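You operate a simulated robot arm through the tools that you are given. There is no shell and no other tool. Be economical: measure what you need, move in short steps, check, and stop when the job is done.

Carry out the task below with a simulated robot arm. There is one attempt and no reset: what you move stays moved.

TASK
Fetch the green cup and set it on the blue plate. Then fetch the green tin and set it on the white plate.

It is judged by the outcome, as a careful person would: the job done as asked, and still so three seconds after it is handed in. It fails if anything else is knocked over, pushed out of place, dropped, spilled or broken.

THE ROBOT
A 7-joint arm with a two-finger parallel gripper, fixed in place. Base frame: the origin is at the foot of the arm, x ahead of it, y to its left, z up; the work surface is at about z = 0. Lengths are in mm, angles in rad, forces in N, time in s.
With the tool pointing down near the work surface it reaches from about 240 to 620 mm from the base axis. Its first joint turns from -1.152 to 1.152 rad. Payload 2.6 kg.
Tool frame: the origin (TCP) lies between the finger pads and is the grasp point; the fingertips stand 30 mm ahead of it; z points along the fingers, y is the line along which they close. The gripper opens to 94 mm. The fingers are 28 mm wide and 10 mm thick; the gripper's body (50 by 96 mm) begins 55 mm behind the TCP.
Orientation is that of the tool frame in the base frame, as a unit quaternion [w, x, y, z]. With the fingers straight down and closing along the base's y, the tool's x points along the base's -x, its y along +y and its z along -z.

THE INTERFACE
- The arm moves only by the tool move_arm. Its argument "steps" is one flat list of numbers, 7 for each row, row after row: the turn, a rotation vector about the tool's x, y, z in units of 8 degrees (1.0 is 8 degrees), then the shift along the tool's x, y, z in units of 50 mm (1.0 is 50 mm), then the gripper command, from -1 (shut) to 1 (fully open), values between in proportion. In form: [rx, ry, rz, tx, ty, tz, grip, rx, ry, rz, tx, ty, tz, grip, ...]. A call has 1 to 8 rows; each row shifts and turns the commanded pose from where the row before left it, along the tool's axes as they then stand. A call with a number of a shift or a turn outside -1 to 1 is refused whole. A row lasts 0.2 s, in which the tool goes at most 50 mm and 0.15 rad; a call with a longer step from one row to the next is refused whole, and so is a gripper value outside its range. A pose out of reach is approached as far as the arm can. The call stops where the force on the tool passes 40 N (or 10 N more than at its start, if that is more) or the arm is blocked; 0.2 s more then pass. The fingers move at their own pace (about 72 mm/s each) and stop on an object; they squeeze with about 38 N. The grip force told is the motor's: it shows also when the fingers shut on nothing. Time passes only in rows, and 0.2 s behind the last, so rows that do not move let the fingers close. It gives the time, the measured TCP pose, the force on the tool (base axes), the opening and the grip force at its end, in the units of the frame above (readings bear some noise).
- Cameras (640 x 400 px; columns grow to the right, rows downward): "scene" is fixed at [48.2, 441.6, 567]; the picture's right is [-0.65, -0.76, 0.00], its down [-0.41, 0.35, -0.84] and it looks along [0.64, -0.55, -0.54] (base axes); focal length 337 px, centre (320, 200). "wrist" rides on the gripper at [-37, 0, -58] in the tool frame; the picture's right is [0.00, -1.00, 0.00], its down [0.97, 0.00, -0.24] and it looks along [0.24, 0.00, 0.97] (tool axes); focal length 218 px, centre (320, 200).
- capture(camera): a new picture of that camera. No time passes.
- pixel_to_xyz(camera, pixels): for up to 12 pixels [column, row] of the newest picture of that camera ("zoom" is the newest enlarged one), the place [x, y, z] in the base frame of the surface seen there, good to about 2 mm. No time passes.
- close_up(camera, box): a new picture of the part [left, top, right, bottom] of that camera's present view, enlarged. No time passes.
- sign_off(): hands the job in; it is judged then, once.

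Work in short steps. Measure before you move; look again where a grasp or a placing could have gone wrong, and mend it. You have 80 turns and 38 pictures in all, the two below and enlarged ones among them. Open the gripper and draw the arm clear of the work before you hand the job in, unless the task says otherwise; then end with one line.

The tools are called after "Request:" as a command line: name --argument value ..., lists and objects as JSON in quotes. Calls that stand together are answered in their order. move_arm: Moves the arm, as the interface text tells. Its arguments: {"type":"object","properties":{"steps":{"type":"array","items":{"type":"number"}}},"required":["steps"]} The other tools are called the same way: capture (camera) takes a picture; pixel_to_xyz (camera, pixels) gives the place of the surface under pixels of a picture; close_up (camera, box) takes an enlarged picture of a part of a camera's view; sign_off () hands the job in.

At the start:

```text
t: 0.0
tool_pos: [355.5, 17.3, 315.8]
orientation: [0.0, 0.001, 1.0, -0.001]
ft_force: [-0.8, -0.2, -0.4]
gripper_width: 93.9
grip_force: 0.0
```

scene: 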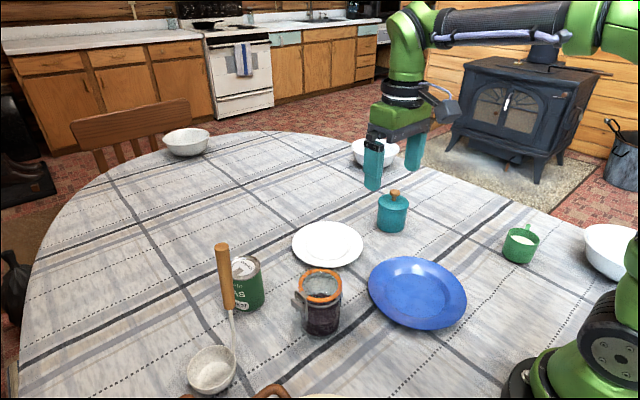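
wrist: 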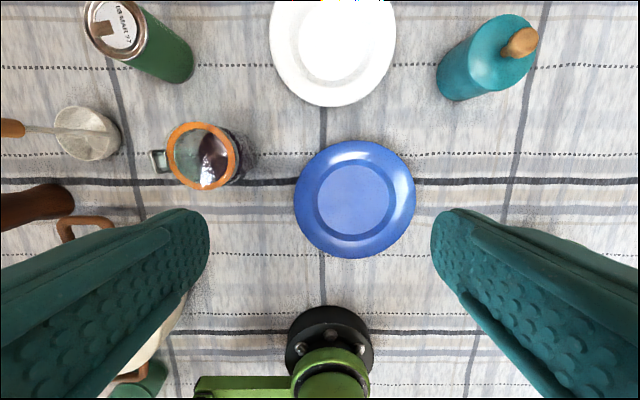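

The green cup is near scene (520,243), the green tin near (247,283) with the ladle close to it. I'll enlarge both and measure.

Request:
close_up --camera "scene" --box '[460, 200, 620, 300]'

Request:
pixel_to_xyz --camera "scene" --pixels '[[520, 240], [518, 262], [505, 245], [537, 247], [528, 228], [416, 290], [375, 285], [460, 305], [328, 244], [244, 268], [247, 308], [393, 195]]'

Request:
close_up --camera "scene" --box '[160, 230, 360, 400]'

```text
4.00 times, centred on (540, 250) of scene
```

zoom: 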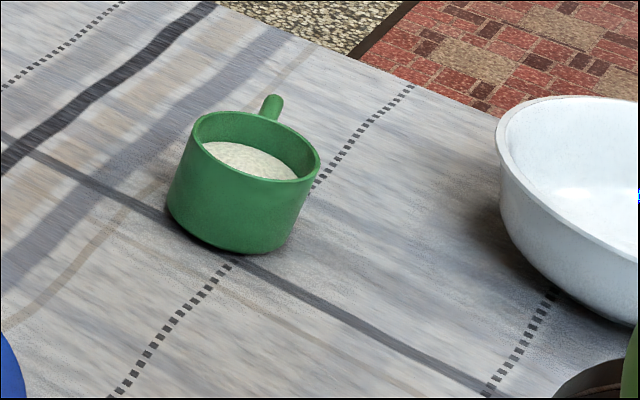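

```text
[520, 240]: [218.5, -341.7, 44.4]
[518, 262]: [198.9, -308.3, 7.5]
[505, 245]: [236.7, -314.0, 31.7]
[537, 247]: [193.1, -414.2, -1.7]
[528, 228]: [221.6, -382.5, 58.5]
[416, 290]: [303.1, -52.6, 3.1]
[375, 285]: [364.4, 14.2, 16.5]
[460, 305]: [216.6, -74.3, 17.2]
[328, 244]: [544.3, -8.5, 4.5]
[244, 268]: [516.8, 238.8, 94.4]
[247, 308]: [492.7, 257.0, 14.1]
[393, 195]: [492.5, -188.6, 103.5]
```

```text
2.35 times, centred on (260, 315) of scene
```

zoom: 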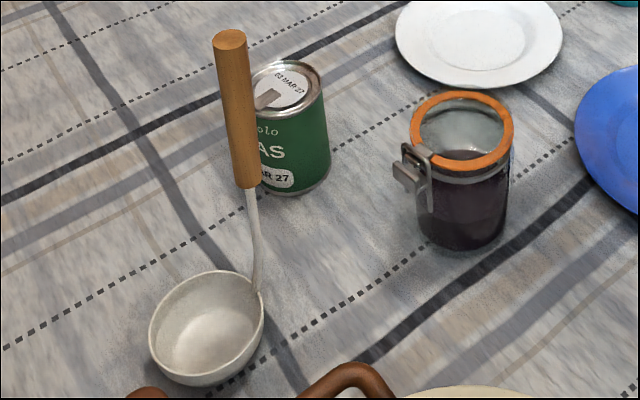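

The cup is filled, so it must stay level. I'll check the other green thing at wrist (140,380), and get more exact cup rim points.

Request:
close_up --camera "wrist" --box '[0, 160, 240, 400]'

Request:
pixel_to_xyz --camera "wrist" --pixels '[[140, 385], [150, 370], [115, 12], [88, 30], [140, 22], [205, 150], [92, 130], [5, 127]]'

Request:
close_up --camera "scene" --box '[490, 215, 554, 275]'

```text
1.67 times, centred on (120, 280) of wrist
```

zoom: 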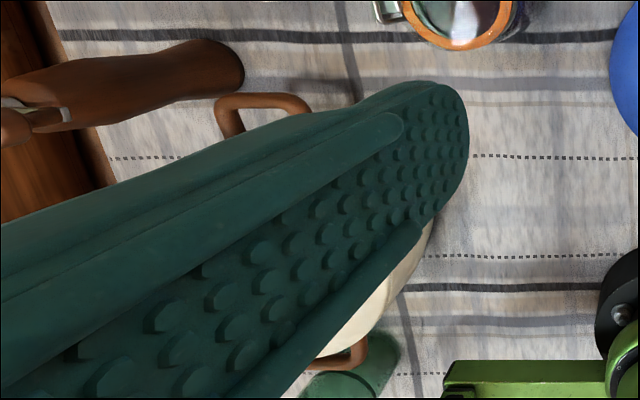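

```text
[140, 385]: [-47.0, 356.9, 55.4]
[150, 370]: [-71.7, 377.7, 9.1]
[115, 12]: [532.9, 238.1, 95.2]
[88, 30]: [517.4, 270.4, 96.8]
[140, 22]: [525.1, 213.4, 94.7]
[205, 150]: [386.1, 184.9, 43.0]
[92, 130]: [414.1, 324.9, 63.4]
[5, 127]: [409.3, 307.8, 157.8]
```

```text
6.67 times, centred on (522, 245) of scene
```

zoom: 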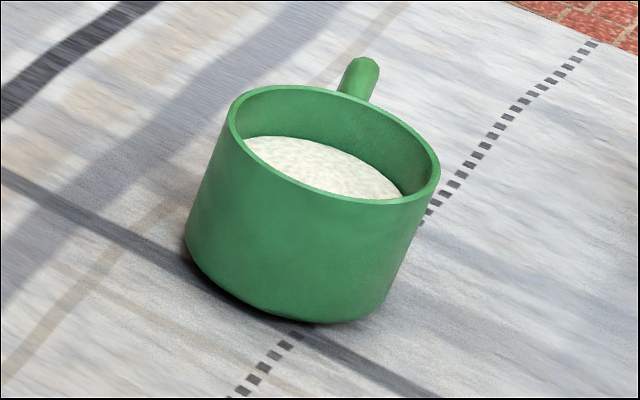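

Request:
pixel_to_xyz --camera "zoom" --pixels '[[233, 118], [435, 178], [300, 187], [385, 202], [265, 90], [345, 97], [362, 63], [358, 80], [300, 318], [320, 165], [215, 180], [405, 260]]'

```text
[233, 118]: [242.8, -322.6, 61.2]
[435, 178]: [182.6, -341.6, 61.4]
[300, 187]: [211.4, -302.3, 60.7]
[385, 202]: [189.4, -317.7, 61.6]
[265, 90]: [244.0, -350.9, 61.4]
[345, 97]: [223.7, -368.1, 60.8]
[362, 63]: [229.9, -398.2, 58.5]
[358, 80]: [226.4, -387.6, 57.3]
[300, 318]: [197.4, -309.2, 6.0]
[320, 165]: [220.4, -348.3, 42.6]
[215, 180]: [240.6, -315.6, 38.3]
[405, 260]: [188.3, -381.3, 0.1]
```

Cup rim centre ≈ (216,-335), radius ≈33, height 61, handle towards -y. Now I measure the neighbouring bowl and the plates.

Request:
pixel_to_xyz --camera "scene" --pixels '[[586, 233], [590, 250], [610, 225], [600, 228], [630, 277], [610, 268], [634, 232]]'

Request:
pixel_to_xyz --camera "wrist" --pixels '[[297, 200], [413, 200], [355, 143], [355, 255], [355, 200], [322, 200], [388, 200], [272, 40], [393, 40], [333, 103], [333, 30]]'

```text
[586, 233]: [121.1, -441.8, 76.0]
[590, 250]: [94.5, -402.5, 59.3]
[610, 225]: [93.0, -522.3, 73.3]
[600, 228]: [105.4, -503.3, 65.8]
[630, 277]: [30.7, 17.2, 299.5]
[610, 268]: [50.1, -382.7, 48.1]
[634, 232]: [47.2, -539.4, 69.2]
```

```text
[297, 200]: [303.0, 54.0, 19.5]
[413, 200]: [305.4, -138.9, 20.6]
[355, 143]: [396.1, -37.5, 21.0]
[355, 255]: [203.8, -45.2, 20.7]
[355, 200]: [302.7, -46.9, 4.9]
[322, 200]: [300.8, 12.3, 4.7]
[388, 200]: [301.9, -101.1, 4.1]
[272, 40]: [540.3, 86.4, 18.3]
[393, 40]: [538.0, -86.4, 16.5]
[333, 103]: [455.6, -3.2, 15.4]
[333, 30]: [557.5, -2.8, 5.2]
```

Blue plate: centre ≈ (300,-42), flat z≈5. I move above the cup at height, then turn the tool by +78° about its z.

Request:
move_arm --steps '[0, 0, 0, 0.3475, -0.88, 0, 1, 0, 0, 0, 0.3475, -0.88, 0, 1, 0, 0, 0, 0.3475, -0.88, 0, 1, 0, 0, 0, 0.3475, -0.88, 0, 1, 0, 0, 0, 0.3475, -0.88, 0, 1, 0, 0, 0, 0.3475, -0.88, 0, 1, 0, 0, 0, 0.3475, -0.88, 0, 1, 0, 0, 0, 0.3475, -0.88, 0, 1]'

Request:
move_arm --steps '[0, 0, 0.975, 0, 0, 0, 1, 0, 0, 0.975, 0, 0, 0, 1, 0, 0, 0.975, 0, 0, 0, 1, 0, 0, 0.975, 0, 0, 0, 1, 0, 0, 0.975, 0, 0, 0, 1, 0, 0, 0.975, 0, 0, 0, 1, 0, 0, 0.975, 0, 0, 0, 1]'

Request:
move_arm --steps '[0, 0, 0.975, 0, 0, 0, 1, 0, 0, 0.975, 0, 0, 0, 1, 0, 0, 0.975, 0, 0, 0, 1, 0, 0, 0, 0, 0, 0, 1]'

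Request:
capture --camera "wrist"

```text
t: 1.8
tool_pos: [216.1, -332.8, 315.3]
orientation: [0.0, -0.001, 1.0, 0.0]
ft_force: [-0.2, -0.2, 0.0]
gripper_width: 94.2
grip_force: 0.2
```

```text
t: 3.4
tool_pos: [216.7, -333.9, 314.4]
orientation: [0.0, 0.46, 0.888, 0.0]
ft_force: [0.2, 1.0, -0.3]
gripper_width: 93.7
grip_force: 0.1
```

```text
t: 4.4
tool_pos: [216.9, -335.0, 314.8]
orientation: [0.001, 0.629, 0.777, 0.0]
ft_force: [-0.2, -0.8, 0.0]
gripper_width: 94.0
grip_force: 0.0
```

```text
31 pictures are left
```

wrist: 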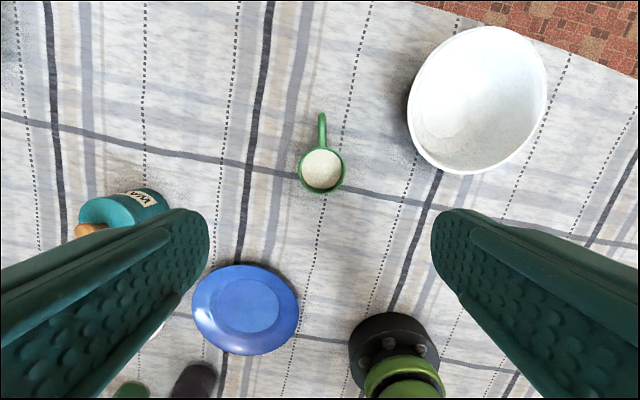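

The cup lies on the centre column (321,172), handle away from the arm, fingers to either side. I measure the rim again.

Request:
pixel_to_xyz --camera "wrist" --pixels '[[300, 170], [343, 170], [322, 149], [322, 192], [322, 170], [322, 120], [418, 160], [408, 120], [430, 168]]'

```text
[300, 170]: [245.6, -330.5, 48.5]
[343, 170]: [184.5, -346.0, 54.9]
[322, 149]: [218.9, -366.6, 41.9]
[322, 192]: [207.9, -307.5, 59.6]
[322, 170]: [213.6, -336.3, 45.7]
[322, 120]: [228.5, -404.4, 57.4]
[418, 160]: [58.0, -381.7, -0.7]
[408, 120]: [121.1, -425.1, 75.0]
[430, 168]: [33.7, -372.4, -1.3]
```

Centre ≈ (214,-336). Descend to z≈38 with open fingers.

Request:
move_arm --steps '[0, 0, 0, 0, -0.05, 0.8, 1, 0, 0, 0, 0, 0, 0.8, 1, 0, 0, 0, 0, 0, 0.8, 1, 0, 0, 0, 0, 0, 0.8, 1, 0, 0, 0, 0, 0, 0.8, 1, 0, 0, 0, 0, 0, 0.5, 1, 0, 0, 0, 0, 0, 0, 1]'

Request:
capture --camera "wrist"

```text
t: 6.0
tool_pos: [213.0, -334.2, 89.6]
orientation: [0.0, 0.629, 0.778, 0.0]
ft_force: [0.4, -0.2, 0.0]
gripper_width: 94.0
grip_force: 0.1
```

```text
30 pictures are left
```

wrist: 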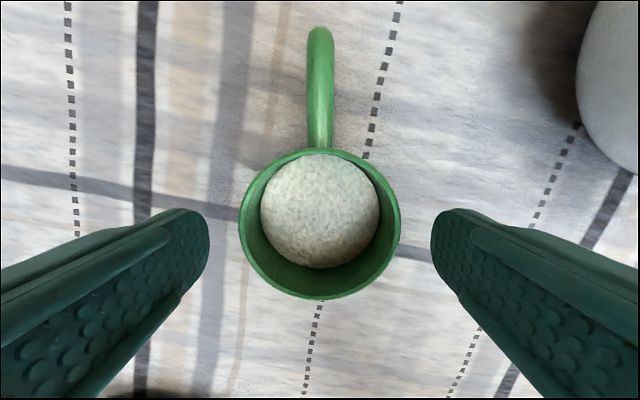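

Centred (240–400 columns). Down to z≈37 and close.

Request:
move_arm --steps '[0, 0, 0, 0, 0, 0.5, 1, 0, 0, 0, 0, 0, 0.54, 1, 0, 0, 0, 0, 0, 0, 1, 0, 0, 0, 0, 0, 0, -1, 0, 0, 0, 0, 0, 0, -1, 0, 0, 0, 0, 0, 0, -1]'

```text
t: 7.4
tool_pos: [213.5, -334.3, 37.8]
orientation: [0.0, 0.629, 0.777, 0.001]
ft_force: [0.5, -0.2, 0.0]
gripper_width: 67.4
grip_force: 37.9
```

Gripped at 67 mm. Lift gently 80 mm.

Request:
move_arm --steps '[0, 0, 0, 0, 0, -0.1, -1, 0, 0, 0, 0, 0, -0.2, -1, 0, 0, 0, 0, 0, -0.3, -1, 0, 0, 0, 0, 0, -0.4, -1, 0, 0, 0, 0, 0, -0.4, -1, 0, 0, 0, 0, 0, -0.2, -1, 0, 0, 0, 0, 0, 0, -1]'

Request:
capture --camera "scene"

```text
t: 9.0
tool_pos: [213.6, -334.8, 118.4]
orientation: [0.0, 0.629, 0.777, 0.0]
ft_force: [0.1, 0.4, -1.3]
gripper_width: 67.0
grip_force: 38.2
```

```text
29 pictures are left
```

scene: 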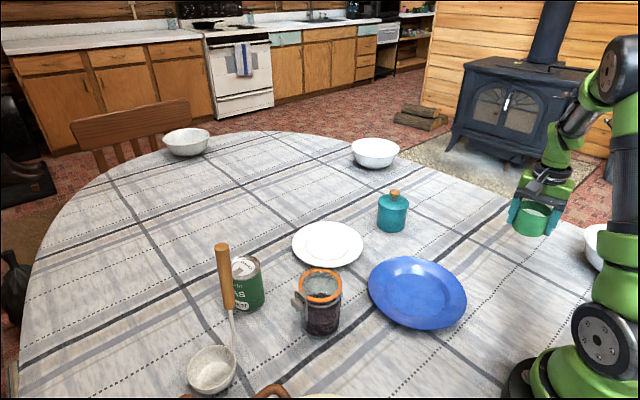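

Cup held and level. Carry it to above the blue plate (300,-42).

Request:
move_arm --steps '[0, 0, 0, 0.15, 0.08, 0, -1, 0, 0, 0, 0.3, 0.163, 0, -1, 0, 0, 0, 0.45, 0.244, 0, -1, 0, 0, 0, 0.45, 0.244, 0, -1, 0, 0, 0, 0.45, 0.244, 0, -1, 0, 0, 0, 0.45, 0.244, 0, -1, 0, 0, 0, 0.45, 0.244, 0, -1, 0, 0, 0, 0.3, 0.163, 0, -1]'

Request:
move_arm --steps '[0, 0, 0, 0.3, 0.163, 0, -1, 0, 0, 0, 0.45, 0.244, 0, -1, 0, 0, 0, 0.45, 0.244, 0, -1, 0, 0, 0, 0.45, 0.244, 0, -1, 0, 0, 0, 0.41, 0.23, 0, -1, 0, 0, 0, 0.2, 0.11, 0, -1, 0, 0, 0, 0.1, 0.05, 0, -1, 0, 0, 0, 0, 0, 0, -1]'

Request:
capture --camera "scene"

```text
t: 10.8
tool_pos: [262.4, -171.3, 117.6]
orientation: [0.0, 0.629, 0.777, 0.0]
ft_force: [0.3, 0.4, -1.5]
gripper_width: 67.3
grip_force: 38.3
```

```text
t: 12.6
tool_pos: [302.2, -42.9, 117.4]
orientation: [0.001, 0.63, 0.777, 0.0]
ft_force: [0.5, 0.1, -1.2]
gripper_width: 67.3
grip_force: 38.0
```

```text
28 pictures are left
```

scene: 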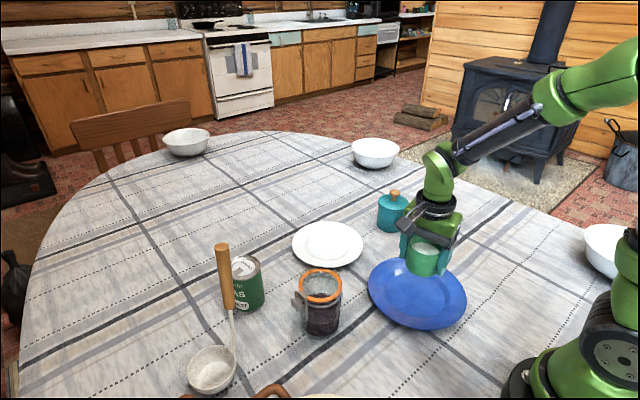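

Over the plate. Lower to just above contact, then in small steps.

Request:
move_arm --steps '[0, 0, 0, 0, 0, 0.2, -1, 0, 0, 0, 0, 0, 0.35, -1, 0, 0, 0, 0, 0, 0.35, -1, 0, 0, 0, 0, 0, 0.3, -1, 0, 0, 0, 0, 0, 0.15, -1, 0, 0, 0, 0, 0, 0.06, -1, 0, 0, 0, 0, 0, 0, -1]'

Request:
move_arm --steps '[0, 0, 0, 0, 0, 0.04, -1, 0, 0, 0, 0, 0, 0, -1]'

```text
t: 14.2
tool_pos: [300.9, -43.7, 48.3]
orientation: [0.0, 0.63, 0.777, 0.0]
ft_force: [0.3, 0.4, 10.2]
gripper_width: 67.3
grip_force: 37.3
```

```text
t: 14.8
tool_pos: [301.3, -41.9, 45.1]
orientation: [0.001, 0.628, 0.778, 0.001]
ft_force: [0.2, 7.2, 16.1]
gripper_width: 67.4
grip_force: 37.9
```

Contact is felt (16 N, some sideways). I look before letting go.

Request:
close_up --camera "scene" --box '[340, 210, 500, 340]'

Request:
capture --camera "wrist"

```text
3.08 times, centred on (420, 275) of scene
```

zoom: 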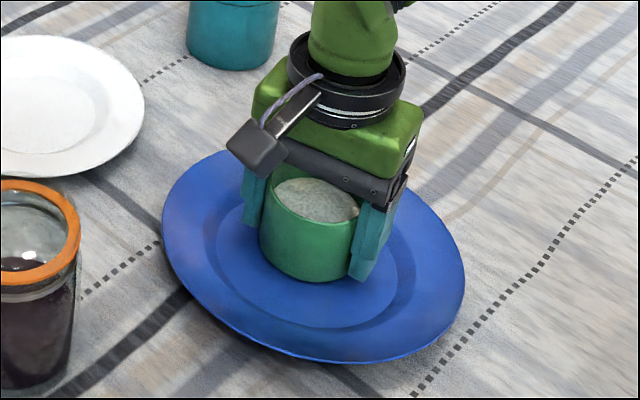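

```text
26 pictures are left
```

wrist: 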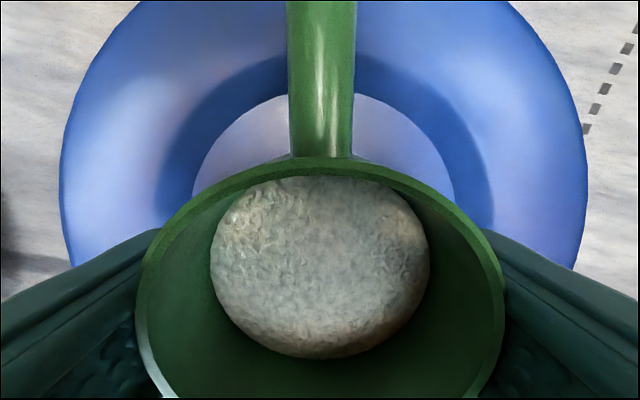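

Request:
pixel_to_xyz --camera "wrist" --pixels '[[320, 165], [142, 275], [500, 275], [200, 380], [440, 380], [320, 270], [250, 120], [150, 60], [500, 60]]'

Request:
pixel_to_xyz --camera "zoom" --pixels '[[310, 205], [310, 275], [300, 220], [275, 290], [380, 310], [180, 200], [455, 290], [300, 345], [270, 195]]'

```text
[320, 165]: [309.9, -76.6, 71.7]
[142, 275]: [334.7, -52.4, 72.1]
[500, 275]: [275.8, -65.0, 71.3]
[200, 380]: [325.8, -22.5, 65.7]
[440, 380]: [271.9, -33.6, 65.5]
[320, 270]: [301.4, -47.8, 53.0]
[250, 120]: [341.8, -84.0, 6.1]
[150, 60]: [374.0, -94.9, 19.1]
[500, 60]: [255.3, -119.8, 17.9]
```

```text
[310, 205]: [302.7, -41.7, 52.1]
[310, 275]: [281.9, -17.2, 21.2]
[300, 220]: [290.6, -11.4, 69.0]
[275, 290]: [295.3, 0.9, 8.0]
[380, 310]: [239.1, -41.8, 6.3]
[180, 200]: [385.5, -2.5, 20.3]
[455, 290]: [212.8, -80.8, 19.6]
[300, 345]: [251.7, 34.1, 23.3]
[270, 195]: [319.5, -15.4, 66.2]
```

The rim reads ~71 at the handle side and ~67 opposite: the cup sits a few degrees tilted in the grip. I turn the tool ~3° about its closing axis to level it.

Request:
move_arm --steps '[0, 0.2, 0, 0, 0, 0, -1, 0, 0.2, 0, 0, 0, 0, -1, 0, 0, 0, 0, 0, 0, -1]'

Request:
capture --camera "wrist"

Request:
close_up --camera "scene" --box '[380, 230, 460, 310]'

```text
t: 15.6
tool_pos: [301.2, -43.5, 45.4]
orientation: [-0.021, 0.629, 0.777, 0.018]
ft_force: [2.3, -0.5, 14.0]
gripper_width: 67.0
grip_force: 38.1
```

```text
25 pictures are left
```

wrist: 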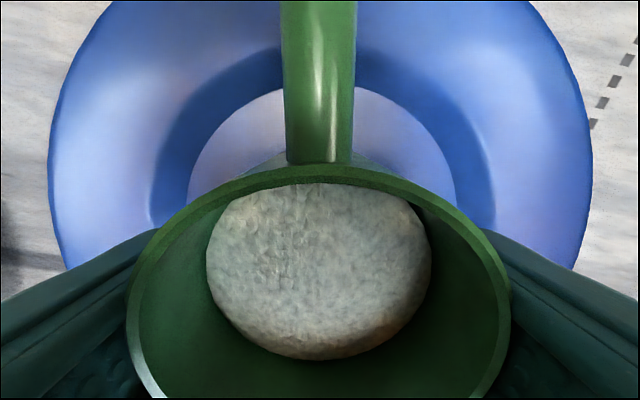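

```text
5.00 times, centred on (420, 270) of scene
```

zoom: 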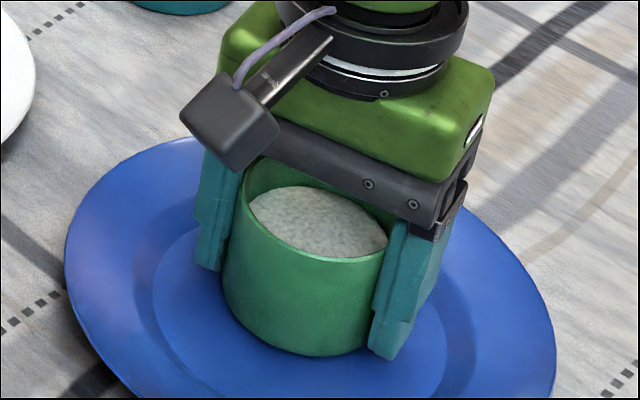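

Request:
pixel_to_xyz --camera "wrist" --pixels '[[320, 172], [250, 182], [390, 182], [135, 275], [505, 275]]'

Request:
pixel_to_xyz --camera "zoom" --pixels '[[242, 212], [270, 240], [300, 253], [330, 261], [300, 351], [245, 320]]'

```text
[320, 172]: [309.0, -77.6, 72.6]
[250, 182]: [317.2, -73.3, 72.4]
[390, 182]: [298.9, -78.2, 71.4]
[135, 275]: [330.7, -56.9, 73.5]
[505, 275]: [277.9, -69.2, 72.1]
```

```text
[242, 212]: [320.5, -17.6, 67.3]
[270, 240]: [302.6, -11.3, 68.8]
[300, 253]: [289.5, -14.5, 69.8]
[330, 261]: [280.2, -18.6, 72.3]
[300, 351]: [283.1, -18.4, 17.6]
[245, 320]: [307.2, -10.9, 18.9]
```

The cup is near level and resting on the plate (14 N). I open the fingers partly.

Request:
move_arm --steps '[0, 0, 0, 0, 0, 0, 0.5, 0, 0, 0, 0, 0, 0, 0.75, 0, 0, 0, 0, 0, 0, 0.75]'

Request:
close_up --camera "scene" --box '[380, 230, 460, 310]'

Request:
capture --camera "wrist"

```text
t: 16.4
tool_pos: [300.9, -41.8, 45.8]
orientation: [-0.022, 0.629, 0.777, 0.018]
ft_force: [0.9, -0.7, -0.6]
gripper_width: 82.2
grip_force: 0.0
```

```text
5.00 times, centred on (420, 270) of scene
```

zoom: 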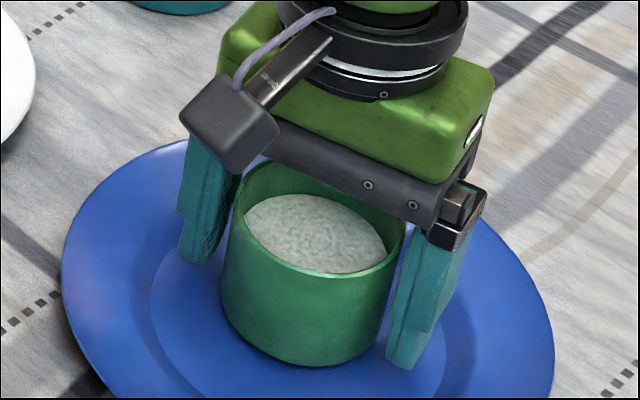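

```text
22 pictures are left
```

wrist: 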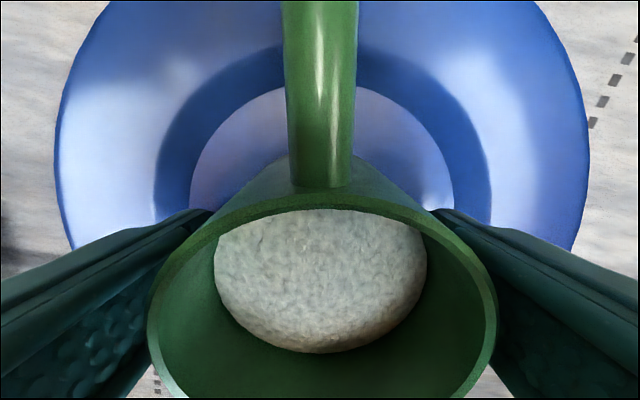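

Released. I check the rim for level and the cup's place.

Request:
pixel_to_xyz --camera "zoom" --pixels '[[242, 225], [270, 252], [300, 267], [335, 275], [390, 265], [300, 360], [245, 330], [360, 350]]'

Request:
pixel_to_xyz --camera "wrist" --pixels '[[320, 198], [250, 210], [390, 210], [152, 310], [492, 310], [320, 100], [60, 140]]'

```text
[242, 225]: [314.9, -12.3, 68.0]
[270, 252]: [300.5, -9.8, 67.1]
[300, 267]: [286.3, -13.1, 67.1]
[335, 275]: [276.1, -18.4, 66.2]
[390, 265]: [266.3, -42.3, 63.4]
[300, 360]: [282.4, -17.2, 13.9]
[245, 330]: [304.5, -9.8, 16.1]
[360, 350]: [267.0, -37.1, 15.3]
```

```text
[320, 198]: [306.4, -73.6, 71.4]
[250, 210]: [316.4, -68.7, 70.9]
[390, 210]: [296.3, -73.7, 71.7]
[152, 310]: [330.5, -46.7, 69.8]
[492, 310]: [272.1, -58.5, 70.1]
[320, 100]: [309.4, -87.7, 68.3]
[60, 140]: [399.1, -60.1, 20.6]
```

Level within measuring error, at about (299,-43). Retract straight up, undo the 3° tilt.

Request:
move_arm --steps '[0, 0, 0, 0, 0, 0, 0.9, 0, 0, 0, 0, 0, -0.3, 0.9, 0, 0, 0, 0, 0, -0.6, 0.9, 0, 0, 0, 0, 0, -0.8, 0.9, 0, 0, 0, 0, 0, -0.9, 0.9, 0, -0.4, 0, 0, 0, -0.9, 1, 0, 0, 0, 0, 0, -0.9, 1, 0, 0, 0, 0, 0, -0.6, 1]'

Request:
capture --camera "scene"

Request:
capture --camera "wrist"

```text
t: 18.2
tool_pos: [302.5, -53.6, 295.9]
orientation: [0.0, 0.629, 0.777, 0.0]
ft_force: [-0.3, -0.7, -0.3]
gripper_width: 93.7
grip_force: 0.1
```

```text
21 pictures are left
```

scene: 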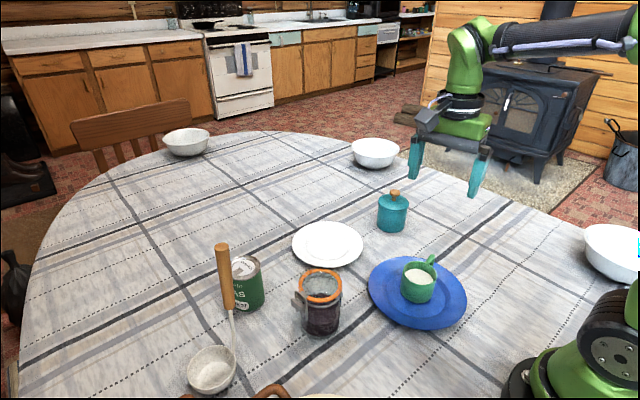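

```text
20 pictures are left
```

wrist: 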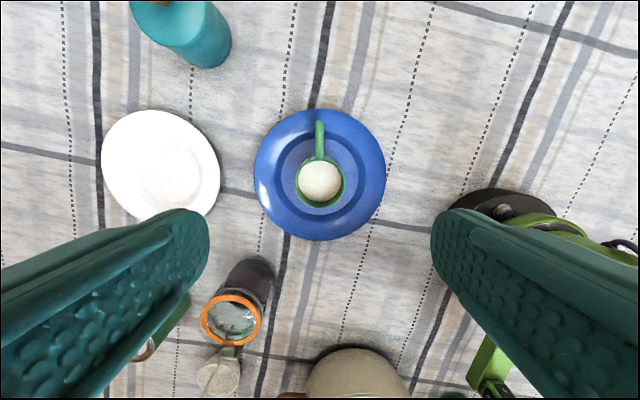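

The cup stands on the blue plate. Now measure the tin, the ladle handle, jar, and white plate.

Request:
pixel_to_xyz --camera "scene" --pixels '[[222, 248], [226, 280], [230, 305], [234, 330], [212, 370], [293, 243], [363, 243], [328, 223], [322, 270], [320, 270], [298, 300], [342, 285]]'

Request:
close_up --camera "scene" --box '[205, 235, 285, 325]'

Request:
pixel_to_xyz --camera "wrist" --pixels '[[103, 165], [218, 165], [160, 112], [145, 216], [137, 165], [197, 180]]'

```text
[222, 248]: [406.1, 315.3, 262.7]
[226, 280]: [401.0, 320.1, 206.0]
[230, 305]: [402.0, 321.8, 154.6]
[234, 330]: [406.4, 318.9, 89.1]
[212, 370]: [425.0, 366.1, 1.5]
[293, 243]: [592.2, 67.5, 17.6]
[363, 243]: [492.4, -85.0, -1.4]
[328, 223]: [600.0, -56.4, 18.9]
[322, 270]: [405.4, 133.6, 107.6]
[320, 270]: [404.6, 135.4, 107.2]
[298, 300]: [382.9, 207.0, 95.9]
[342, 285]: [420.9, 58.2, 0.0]
```

```text
4.44 times, centred on (245, 280) of scene
```

zoom: 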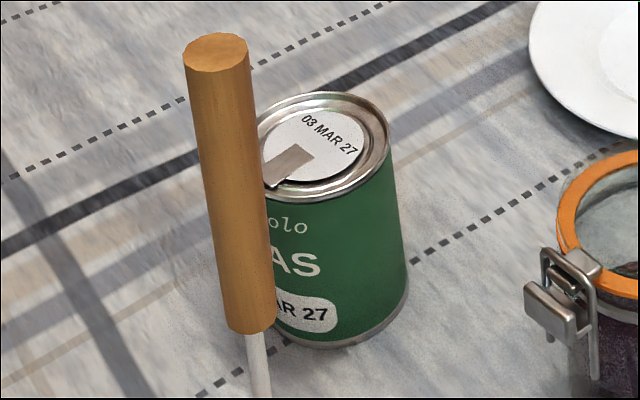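

```text
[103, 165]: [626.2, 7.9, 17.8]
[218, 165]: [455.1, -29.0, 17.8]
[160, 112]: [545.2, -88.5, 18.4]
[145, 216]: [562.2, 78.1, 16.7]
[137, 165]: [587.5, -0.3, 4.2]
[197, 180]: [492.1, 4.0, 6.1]
```

The ladle's handle stands upright at (404,318) up to z 263, ~140 mm from the tin; the jar is at (403,140). I get exact tin rim points and turn the tool back by 78°.

Request:
pixel_to_xyz --camera "zoom" --pixels '[[386, 150], [290, 200], [340, 197], [375, 180], [320, 95], [365, 105], [275, 112], [320, 150], [350, 343], [400, 310]]'

Request:
move_arm --steps '[0, 0, -0.975, 0, 0, 0, 1, 0, 0, -0.975, 0, 0, 0, 1, 0, 0, -0.975, 0, 0, 0, 1, 0, 0, -0.975, 0, 0, 0, 1, 0, 0, -0.975, 0, 0, 0, 1, 0, 0, -0.975, 0, 0, 0, 1, 0, 0, -0.975, 0, 0, 0, 1, 0, 0, -0.975, 0, 0, 0, 1]'

Request:
move_arm --steps '[0, 0, -0.975, 0, 0, 0, 1, 0, 0, -0.975, 0, 0, 0, 1, 0, 0, 0, -0.8, 0, 0, 1, 0, 0, 0, -0.8, 0, 0, 1, 0, 0, 0, -0.8, 0, 0, 1, 0, 0, 0, -0.8, 0.3, 0, 1, 0, 0, 0, -0.6, 0.6, 0, 1, 0, 0, 0, 0, 0, 0, 1]'

```text
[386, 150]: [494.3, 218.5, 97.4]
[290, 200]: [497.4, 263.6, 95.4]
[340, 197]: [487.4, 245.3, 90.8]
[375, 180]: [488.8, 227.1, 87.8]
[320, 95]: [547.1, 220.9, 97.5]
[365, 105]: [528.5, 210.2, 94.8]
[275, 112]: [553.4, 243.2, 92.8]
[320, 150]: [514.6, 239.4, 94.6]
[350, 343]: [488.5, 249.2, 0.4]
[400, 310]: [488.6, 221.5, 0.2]
```

```text
t: 20.0
tool_pos: [303.1, -52.6, 294.4]
orientation: [-0.001, 0.134, 0.991, 0.0]
ft_force: [-0.2, 0.1, 0.6]
gripper_width: 94.1
grip_force: 0.0
```

```text
t: 21.8
tool_pos: [493.1, -7.8, 294.7]
orientation: [0.0, 0.0, 1.0, 0.0]
ft_force: [0.5, -0.2, -0.1]
gripper_width: 94.1
grip_force: 0.1
```

Tin centre ≈ (521,240), radius ≈34, height 95. Move above it and look.

Request:
move_arm --steps '[0, 0, 0, -0.1, 0.6, 0, 1, 0, 0, 0, -0.1, 0.9, 0, 1, 0, 0, 0, -0.1, 0.9, 0, 1, 0, 0, 0, -0.1, 0.9, 0, 1, 0, 0, 0, -0.1, 0.9, 0, 1, 0, 0, 0, -0.06, 0.76, 0, 1, 0, 0, 0, 0, 0, 0, 1]'

Request:
capture --camera "wrist"

Request:
capture --camera "scene"

```text
t: 23.4
tool_pos: [509.1, 235.3, 287.4]
orientation: [-0.001, -0.001, 1.0, 0.0]
ft_force: [-0.6, 0.6, 0.3]
gripper_width: 94.0
grip_force: 0.2
out of reach, approached as far as the arm can: row 6
```

```text
18 pictures are left
```

wrist: 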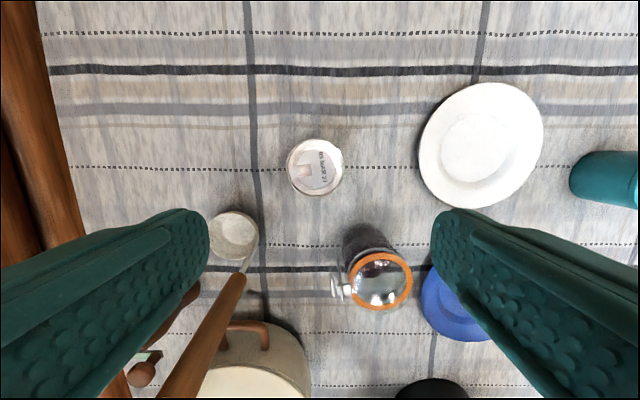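

```text
17 pictures are left
```

scene: 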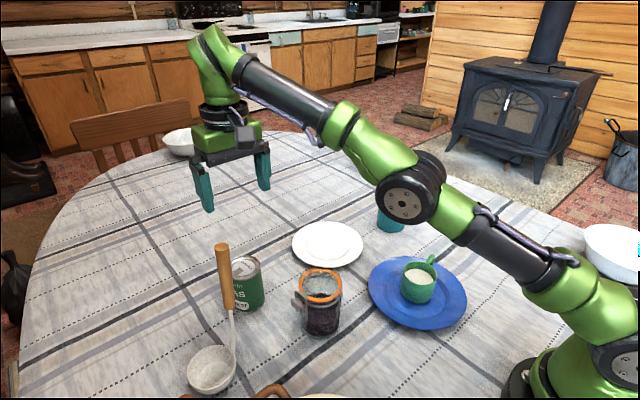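

Request:
pixel_to_xyz --camera "wrist" --pixels '[[289, 168], [342, 168], [315, 141], [315, 193], [315, 168], [240, 278]]'

```text
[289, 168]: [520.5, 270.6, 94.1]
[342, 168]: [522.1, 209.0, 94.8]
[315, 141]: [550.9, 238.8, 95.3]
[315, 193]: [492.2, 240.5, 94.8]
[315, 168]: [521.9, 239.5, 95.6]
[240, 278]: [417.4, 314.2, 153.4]
```

Tin centre (521.5,239.7). Descend to z≈150 and read the pose.

Request:
move_arm --steps '[0, 0, 0, 0, 0, 0.6, 1, 0, 0, 0, 0, 0, 0.8, 1, 0, 0, 0, 0, 0, 0.8, 1, 0, 0, 0, 0, 0, 0.5, 1, 0, 0, 0, 0, 0, 0, 1]'

```text
t: 24.6
tool_pos: [508.9, 234.3, 153.8]
orientation: [-0.001, 0.0, 1.0, 0.0]
ft_force: [-0.3, 0.0, 0.9]
gripper_width: 94.0
grip_force: 0.1
```

Correct by +12.5 in x and +5 in y, then look.

Request:
move_arm --steps '[0, 0, 0, -0.25, 0.1, 0, 1, 0, 0, 0, 0, 0, 0, 1]'

Request:
capture --camera "wrist"

Request:
capture --camera "scene"

```text
t: 25.2
tool_pos: [521.0, 239.9, 153.3]
orientation: [0.0, 0.0, 1.0, -0.001]
ft_force: [0.6, 0.3, -0.1]
gripper_width: 94.3
grip_force: 0.0
```

```text
16 pictures are left
```

wrist: 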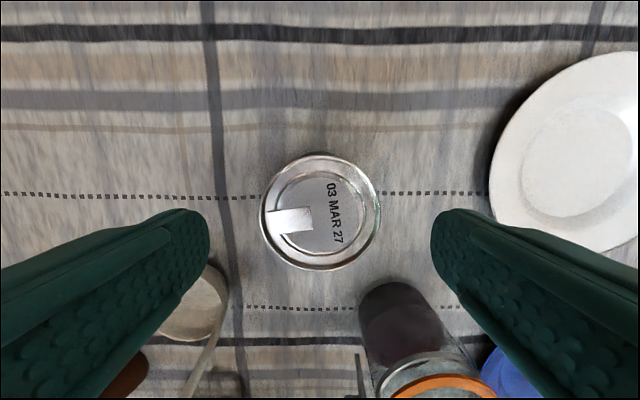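

```text
15 pictures are left
```

scene: 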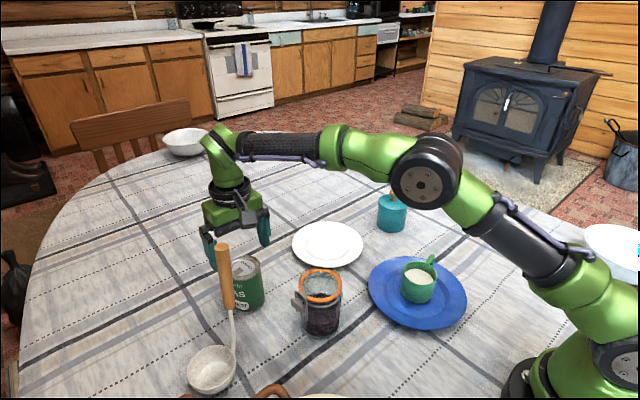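

Centred over the tin (320,212), arm well clear of the ladle. Descend to z≈55 and close.

Request:
move_arm --steps '[0, 0, 0, 0, 0, 0.5, 1, 0, 0, 0, 0, 0, 0.6, 1, 0, 0, 0, 0, 0, 0.5, 1, 0, 0, 0, 0, 0, 0.36, 1, 0, 0, 0, 0, 0, 0, 1, 0, 0, 0, 0, 0, 0, -1, 0, 0, 0, 0, 0, 0, -1, 0, 0, 0, 0, 0, 0, -1]'

```text
t: 27.0
tool_pos: [521.8, 240.1, 54.7]
orientation: [0.0, 0.0, 1.0, 0.0]
ft_force: [0.3, 2.7, 0.2]
gripper_width: 66.6
grip_force: 37.9
```

Gripped at 66.6 mm. Lift 75 mm.

Request:
move_arm --steps '[0, 0, 0, 0, 0, -0.1, -1, 0, 0, 0, 0, 0, -0.2, -1, 0, 0, 0, 0, 0, -0.4, -1, 0, 0, 0, 0, 0, -0.4, -1, 0, 0, 0, 0, 0, -0.3, -1, 0, 0, 0, 0, 0, -0.1, -1, 0, 0, 0, 0, 0, 0, -1]'

Request:
capture --camera "scene"

```text
t: 28.6
tool_pos: [521.5, 240.9, 131.3]
orientation: [0.0, 0.0, 1.0, 0.0]
ft_force: [0.5, -0.3, -3.5]
gripper_width: 66.6
grip_force: 37.8
```

```text
14 pictures are left
```

scene: 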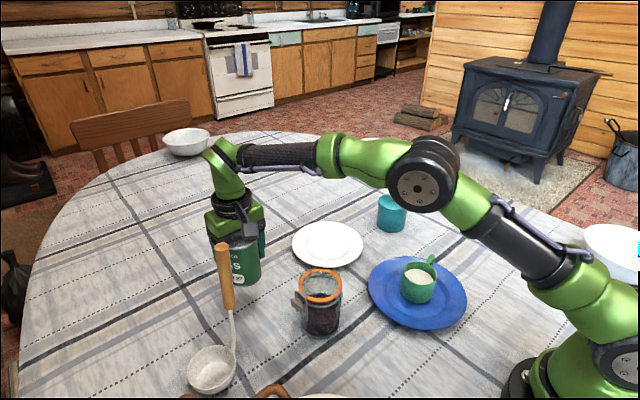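

Held. Carry it to over the white plate (541,-1).

Request:
move_arm --steps '[0, 0, 0, -0.049, -0.3, 0, -1, 0, 0, 0, -0.049, -0.6, 0, -1, 0, 0, 0, -0.049, -0.75, 0, -1, 0, 0, 0, -0.049, -0.75, 0, -1, 0, 0, 0, -0.049, -0.75, 0, -1, 0, 0, 0, -0.049, -0.75, 0, -1, 0, 0, 0, -0.049, -0.6, 0, -1, 0, 0, 0, -0.049, -0.34, 0, -1]'

Request:
move_arm --steps '[0, 0, 0, 0, 0, 0, -1]'

Request:
capture --camera "scene"

Request:
capture --camera "wrist"

```text
t: 30.4
tool_pos: [541.7, -2.7, 129.9]
orientation: [0.0, 0.0, 1.0, -0.001]
ft_force: [0.5, -0.3, -3.3]
gripper_width: 66.2
grip_force: 37.9
```

```text
t: 30.8
tool_pos: [541.5, -1.8, 130.2]
orientation: [0.0, -0.001, 1.0, 0.0]
ft_force: [0.5, -0.5, -3.6]
gripper_width: 66.6
grip_force: 37.8
```

```text
13 pictures are left
```

scene: 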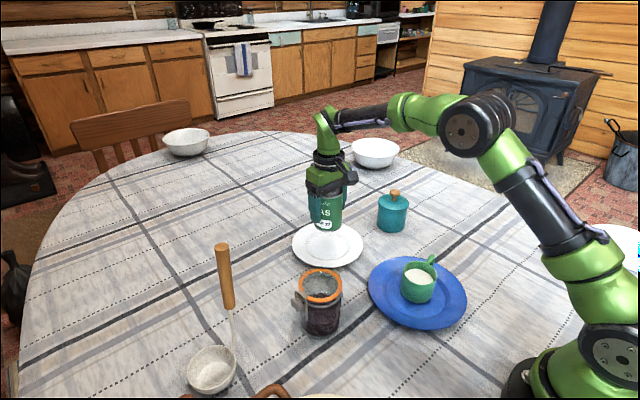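

```text
12 pictures are left
```

wrist: 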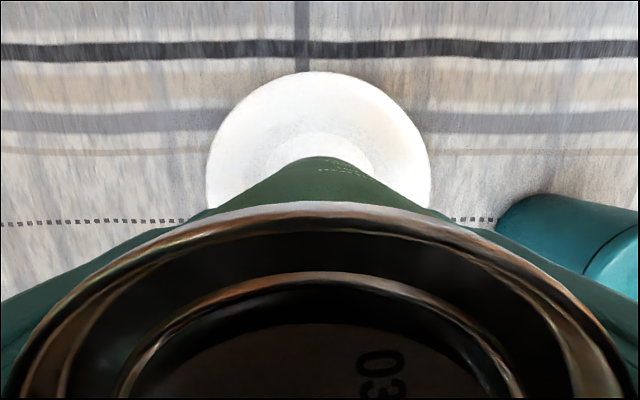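

Over the plate centre. Lower to about z 66, then by small steps.

Request:
move_arm --steps '[0, 0, 0, 0, 0, 0.2, -1, 0, 0, 0, 0, 0, 0.3, -1, 0, 0, 0, 0, 0, 0.3, -1, 0, 0, 0, 0, 0, 0.3, -1, 0, 0, 0, 0, 0, 0.13, -1, 0, 0, 0, 0, 0, 0.05, -1, 0, 0, 0, 0, 0, 0, -1]'

Request:
close_up --camera "scene" --box '[278, 170, 378, 280]'

```text
t: 32.4
tool_pos: [543.7, -3.4, 70.3]
orientation: [0.003, 0.001, 1.0, 0.0]
ft_force: [-9.1, -2.1, 28.4]
gripper_width: 66.2
grip_force: 38.3
```

```text
3.64 times, centred on (328, 225) of scene
```

zoom: 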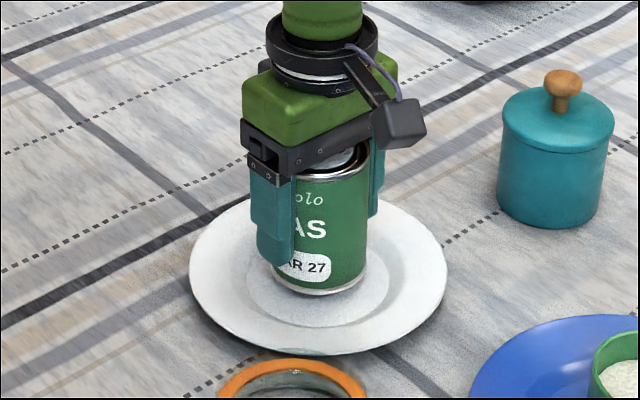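

Contact at z 70, earlier than expected; check for tilt and where the tin stands.

Request:
pixel_to_xyz --camera "zoom" --pixels '[[310, 180], [340, 177], [362, 165], [300, 291], [325, 292], [350, 284], [280, 278], [300, 310], [375, 290], [250, 270], [400, 250]]'

Request:
capture --camera "wrist"

```text
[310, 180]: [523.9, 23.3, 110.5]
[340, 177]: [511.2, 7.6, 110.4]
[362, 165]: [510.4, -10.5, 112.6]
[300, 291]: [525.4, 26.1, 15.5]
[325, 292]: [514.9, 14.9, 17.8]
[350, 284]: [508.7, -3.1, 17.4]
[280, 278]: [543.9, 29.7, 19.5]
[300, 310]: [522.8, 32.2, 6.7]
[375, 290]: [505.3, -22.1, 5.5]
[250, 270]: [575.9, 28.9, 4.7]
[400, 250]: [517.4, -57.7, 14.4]
```

```text
10 pictures are left
```

wrist: 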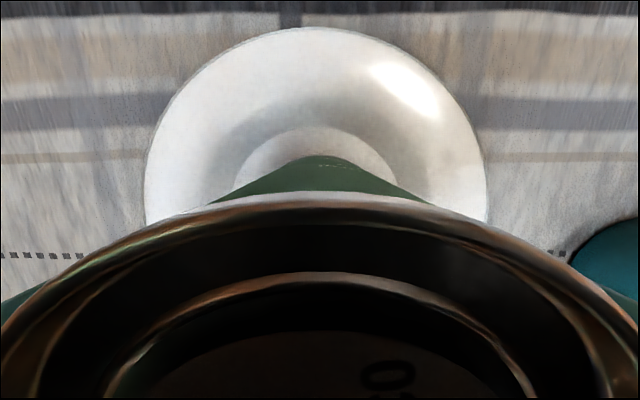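

Request:
pixel_to_xyz --camera "wrist" --pixels '[[320, 203], [200, 215], [440, 215], [60, 290], [575, 290], [320, 160], [310, 135], [260, 180], [380, 180]]'

Request:
close_up --camera "scene" --box '[300, 225, 360, 270]'

```text
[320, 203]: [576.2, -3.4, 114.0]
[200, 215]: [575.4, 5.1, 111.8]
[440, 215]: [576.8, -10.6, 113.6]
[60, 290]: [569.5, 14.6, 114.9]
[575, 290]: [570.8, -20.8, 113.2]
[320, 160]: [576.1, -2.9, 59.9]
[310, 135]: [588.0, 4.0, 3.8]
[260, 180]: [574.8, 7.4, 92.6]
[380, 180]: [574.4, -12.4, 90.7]
```

```text
8.89 times, centred on (330, 248) of scene
```

zoom: 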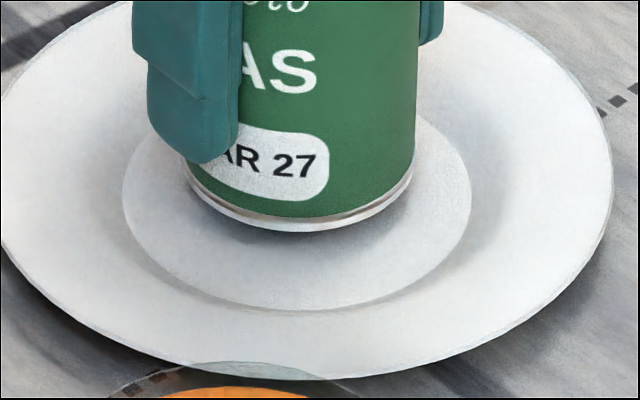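

The push in -x (-9 N) suggests the far bottom edge meets the plate's slope. I measure the plate's well and rim afresh.

Request:
pixel_to_xyz --camera "zoom" --pixels '[[124, 205], [469, 195], [300, 308], [170, 270], [420, 275], [440, 140], [612, 200], [3, 200], [300, 375], [520, 330], [90, 330]]'

Request:
pixel_to_xyz --camera "wrist" --pixels '[[310, 29], [310, 127], [236, 185], [396, 180], [148, 190], [484, 190], [200, 75], [430, 75]]'

```text
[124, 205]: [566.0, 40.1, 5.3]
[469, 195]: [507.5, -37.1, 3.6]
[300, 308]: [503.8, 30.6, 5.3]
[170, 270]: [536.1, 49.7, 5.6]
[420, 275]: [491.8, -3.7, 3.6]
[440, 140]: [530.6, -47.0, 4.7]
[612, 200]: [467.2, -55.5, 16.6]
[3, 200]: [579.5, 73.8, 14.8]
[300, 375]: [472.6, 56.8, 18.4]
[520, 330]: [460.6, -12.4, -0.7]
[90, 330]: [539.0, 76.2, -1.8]
```

```text
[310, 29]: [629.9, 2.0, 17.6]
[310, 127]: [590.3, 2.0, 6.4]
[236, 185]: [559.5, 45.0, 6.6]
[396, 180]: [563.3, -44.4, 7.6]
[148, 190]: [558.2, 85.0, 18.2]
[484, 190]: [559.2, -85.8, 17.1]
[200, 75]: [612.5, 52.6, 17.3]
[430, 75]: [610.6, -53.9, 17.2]
```

The tin is well centred (543,-2) on a well of centre (541,0), r 49, and hasn't slipped in the grip. I raise by 3 mm to see where contact truly begins.

Request:
move_arm --steps '[0, 0, 0, 0, 0, -0.06, -1, 0, 0, 0, 0, 0, 0, -1]'

Request:
move_arm --steps '[0, 0, 0, 0, 0, -0.06, -1, 0, 0, 0, 0, 0, 0, -1]'

```text
t: 33.0
tool_pos: [542.3, -1.6, 67.7]
orientation: [0.0, 0.0, 1.0, 0.0]
ft_force: [4.0, -0.9, 7.0]
gripper_width: 65.9
grip_force: 38.1
```

```text
t: 33.6
tool_pos: [541.3, -1.4, 72.1]
orientation: [-0.001, 0.001, 1.0, 0.0]
ft_force: [-0.9, 0.3, -3.8]
gripper_width: 65.6
grip_force: 38.3
```

Free at z 72. Lower again in 2 mm steps watching the force.

Request:
move_arm --steps '[0, 0, 0, 0, 0, 0.04, -1, 0, 0, 0, 0, 0, 0, -1]'

Request:
move_arm --steps '[0, 0, 0, 0, 0, 0.04, -1, 0, 0, 0, 0, 0, 0, -1]'

Request:
move_arm --steps '[0, 0, 0, 0, 0, 0.03, -1, 0, 0, 0, 0, 0, 0, -1]'

Request:
close_up --camera "scene" --box '[288, 190, 368, 270]'

```text
t: 34.2
tool_pos: [541.4, -2.2, 70.4]
orientation: [0.0, -0.001, 1.0, 0.0]
ft_force: [0.1, 0.0, -4.4]
gripper_width: 65.6
grip_force: 38.4
```

```text
t: 34.8
tool_pos: [541.0, -1.0, 68.5]
orientation: [0.0, 0.0, 1.0, 0.0]
ft_force: [-1.9, 1.1, 0.9]
gripper_width: 65.9
grip_force: 37.7
```

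```text
t: 35.4
tool_pos: [541.5, -2.4, 68.1]
orientation: [0.002, 0.001, 1.0, 0.0]
ft_force: [-7.5, -0.3, 15.7]
gripper_width: 65.6
grip_force: 38.5
```

```text
5.00 times, centred on (328, 230) of scene
```

zoom: 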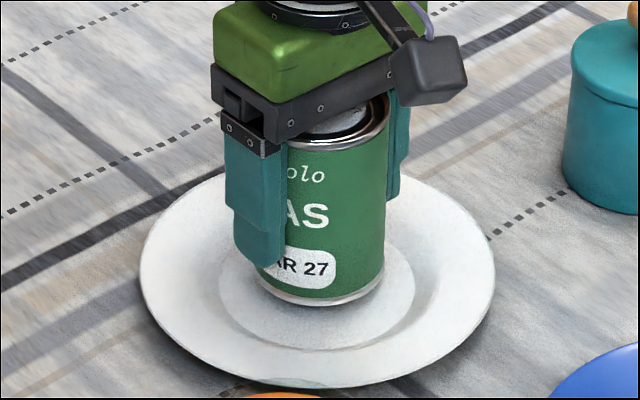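

Request:
pixel_to_xyz --camera "zoom" --pixels '[[310, 147], [340, 145], [370, 130], [388, 110], [270, 292], [300, 302], [340, 300], [375, 283], [300, 200], [300, 240]]'

Request:
capture --camera "wrist"

```text
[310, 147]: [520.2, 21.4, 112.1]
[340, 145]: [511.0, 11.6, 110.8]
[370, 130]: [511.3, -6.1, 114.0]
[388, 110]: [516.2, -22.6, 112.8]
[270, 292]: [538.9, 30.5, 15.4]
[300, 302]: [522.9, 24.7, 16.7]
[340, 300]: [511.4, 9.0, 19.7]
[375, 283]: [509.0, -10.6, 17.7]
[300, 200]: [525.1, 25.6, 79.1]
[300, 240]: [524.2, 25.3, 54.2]
```

```text
7 pictures are left
```

wrist: 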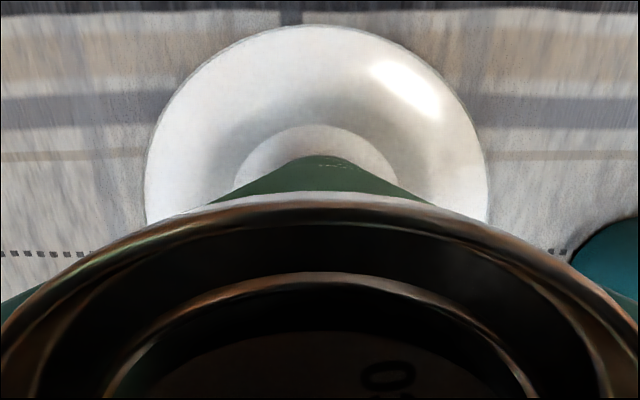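

The tin is upright and bearing on the plate. I open the fingers gradually.

Request:
move_arm --steps '[0, 0, 0, 0, 0, 0, 0.43, 0, 0, 0, 0, 0, 0, 0.48, 0, 0, 0, 0, 0, 0, 0.6, 0, 0, 0, 0, 0, 0, 0.8, 0, 0, 0, 0, 0, 0, 0.9]'

Request:
close_up --camera "scene" --box '[288, 190, 368, 270]'

```text
t: 36.6
tool_pos: [541.6, -2.0, 68.3]
orientation: [0.0, 0.0, 1.0, 0.0]
ft_force: [0.2, -0.3, 0.7]
gripper_width: 89.3
grip_force: 0.0
```

```text
5.00 times, centred on (328, 230) of scene
```

zoom: 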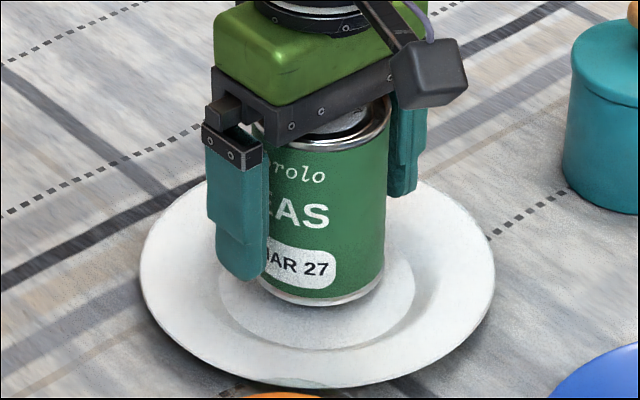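

The tin did not move on release; it stands on the plate. Retract straight up, then check.

Request:
move_arm --steps '[0, 0, 0, 0, 0, -0.2, 1, 0, 0, 0, 0, 0, -0.4, 1, 0, 0, 0, 0, 0, -0.7, 1, 0, 0, 0, 0, 0, -0.9, 1, 0, 0, 0, 0, 0, -0.9, 1, 0, 0, 0, 0.3, 0, -0.9, 1, 0, 0, 0, 0.9, 0, -0.3, 1, 0, 0, 0, 0.9, 0, 0, 1]'

Request:
move_arm --steps '[0, 0, 0, 0.9, 0, 0, 1, 0, 0, 0, 0.7, 0, 0, 1, 0, 0, 0, 0, 0, 0, 1]'

Request:
capture --camera "scene"

Request:
close_up --camera "scene" --box '[280, 170, 480, 340]'

```text
t: 38.4
tool_pos: [436.7, -2.2, 282.1]
orientation: [0.0, 0.001, 1.0, 0.0]
ft_force: [0.2, 0.0, -0.4]
gripper_width: 94.2
grip_force: 0.1
```

```text
t: 39.2
tool_pos: [356.8, -0.5, 281.6]
orientation: [0.0, -0.001, 1.0, 0.0]
ft_force: [-1.0, -0.7, 0.8]
gripper_width: 93.8
grip_force: 0.1
```

```text
5 pictures are left
```

scene: 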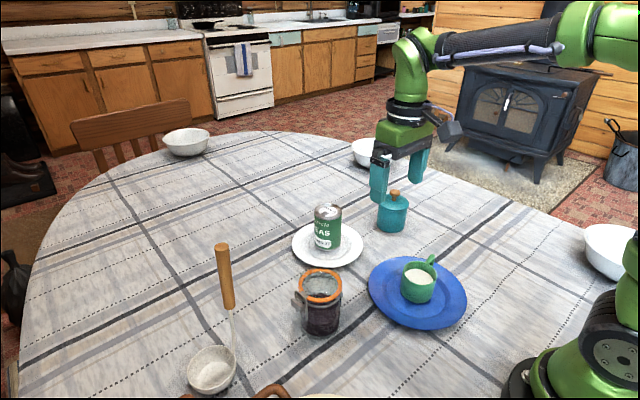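

```text
2.35 times, centred on (380, 255) of scene
```

zoom: 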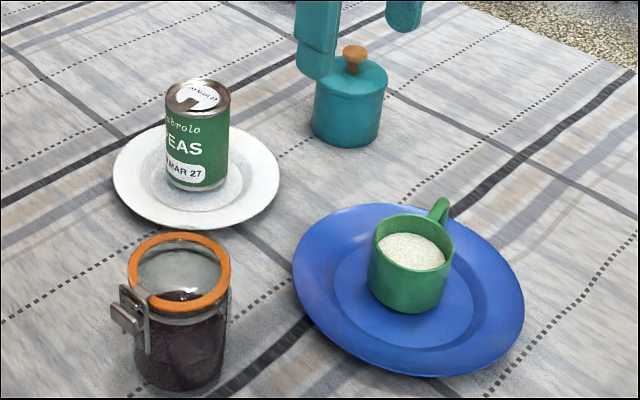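

Both objects stand upright on the right plates, nothing else has moved, and the gripper is open and clear. I hand it in.

Request:
sign_off

```text
The job is handed in.
```

The green cup is on the blue plate with its contents still in it, and the green tin is on the white plate. The last pictures show both upright and nothing else disturbed.
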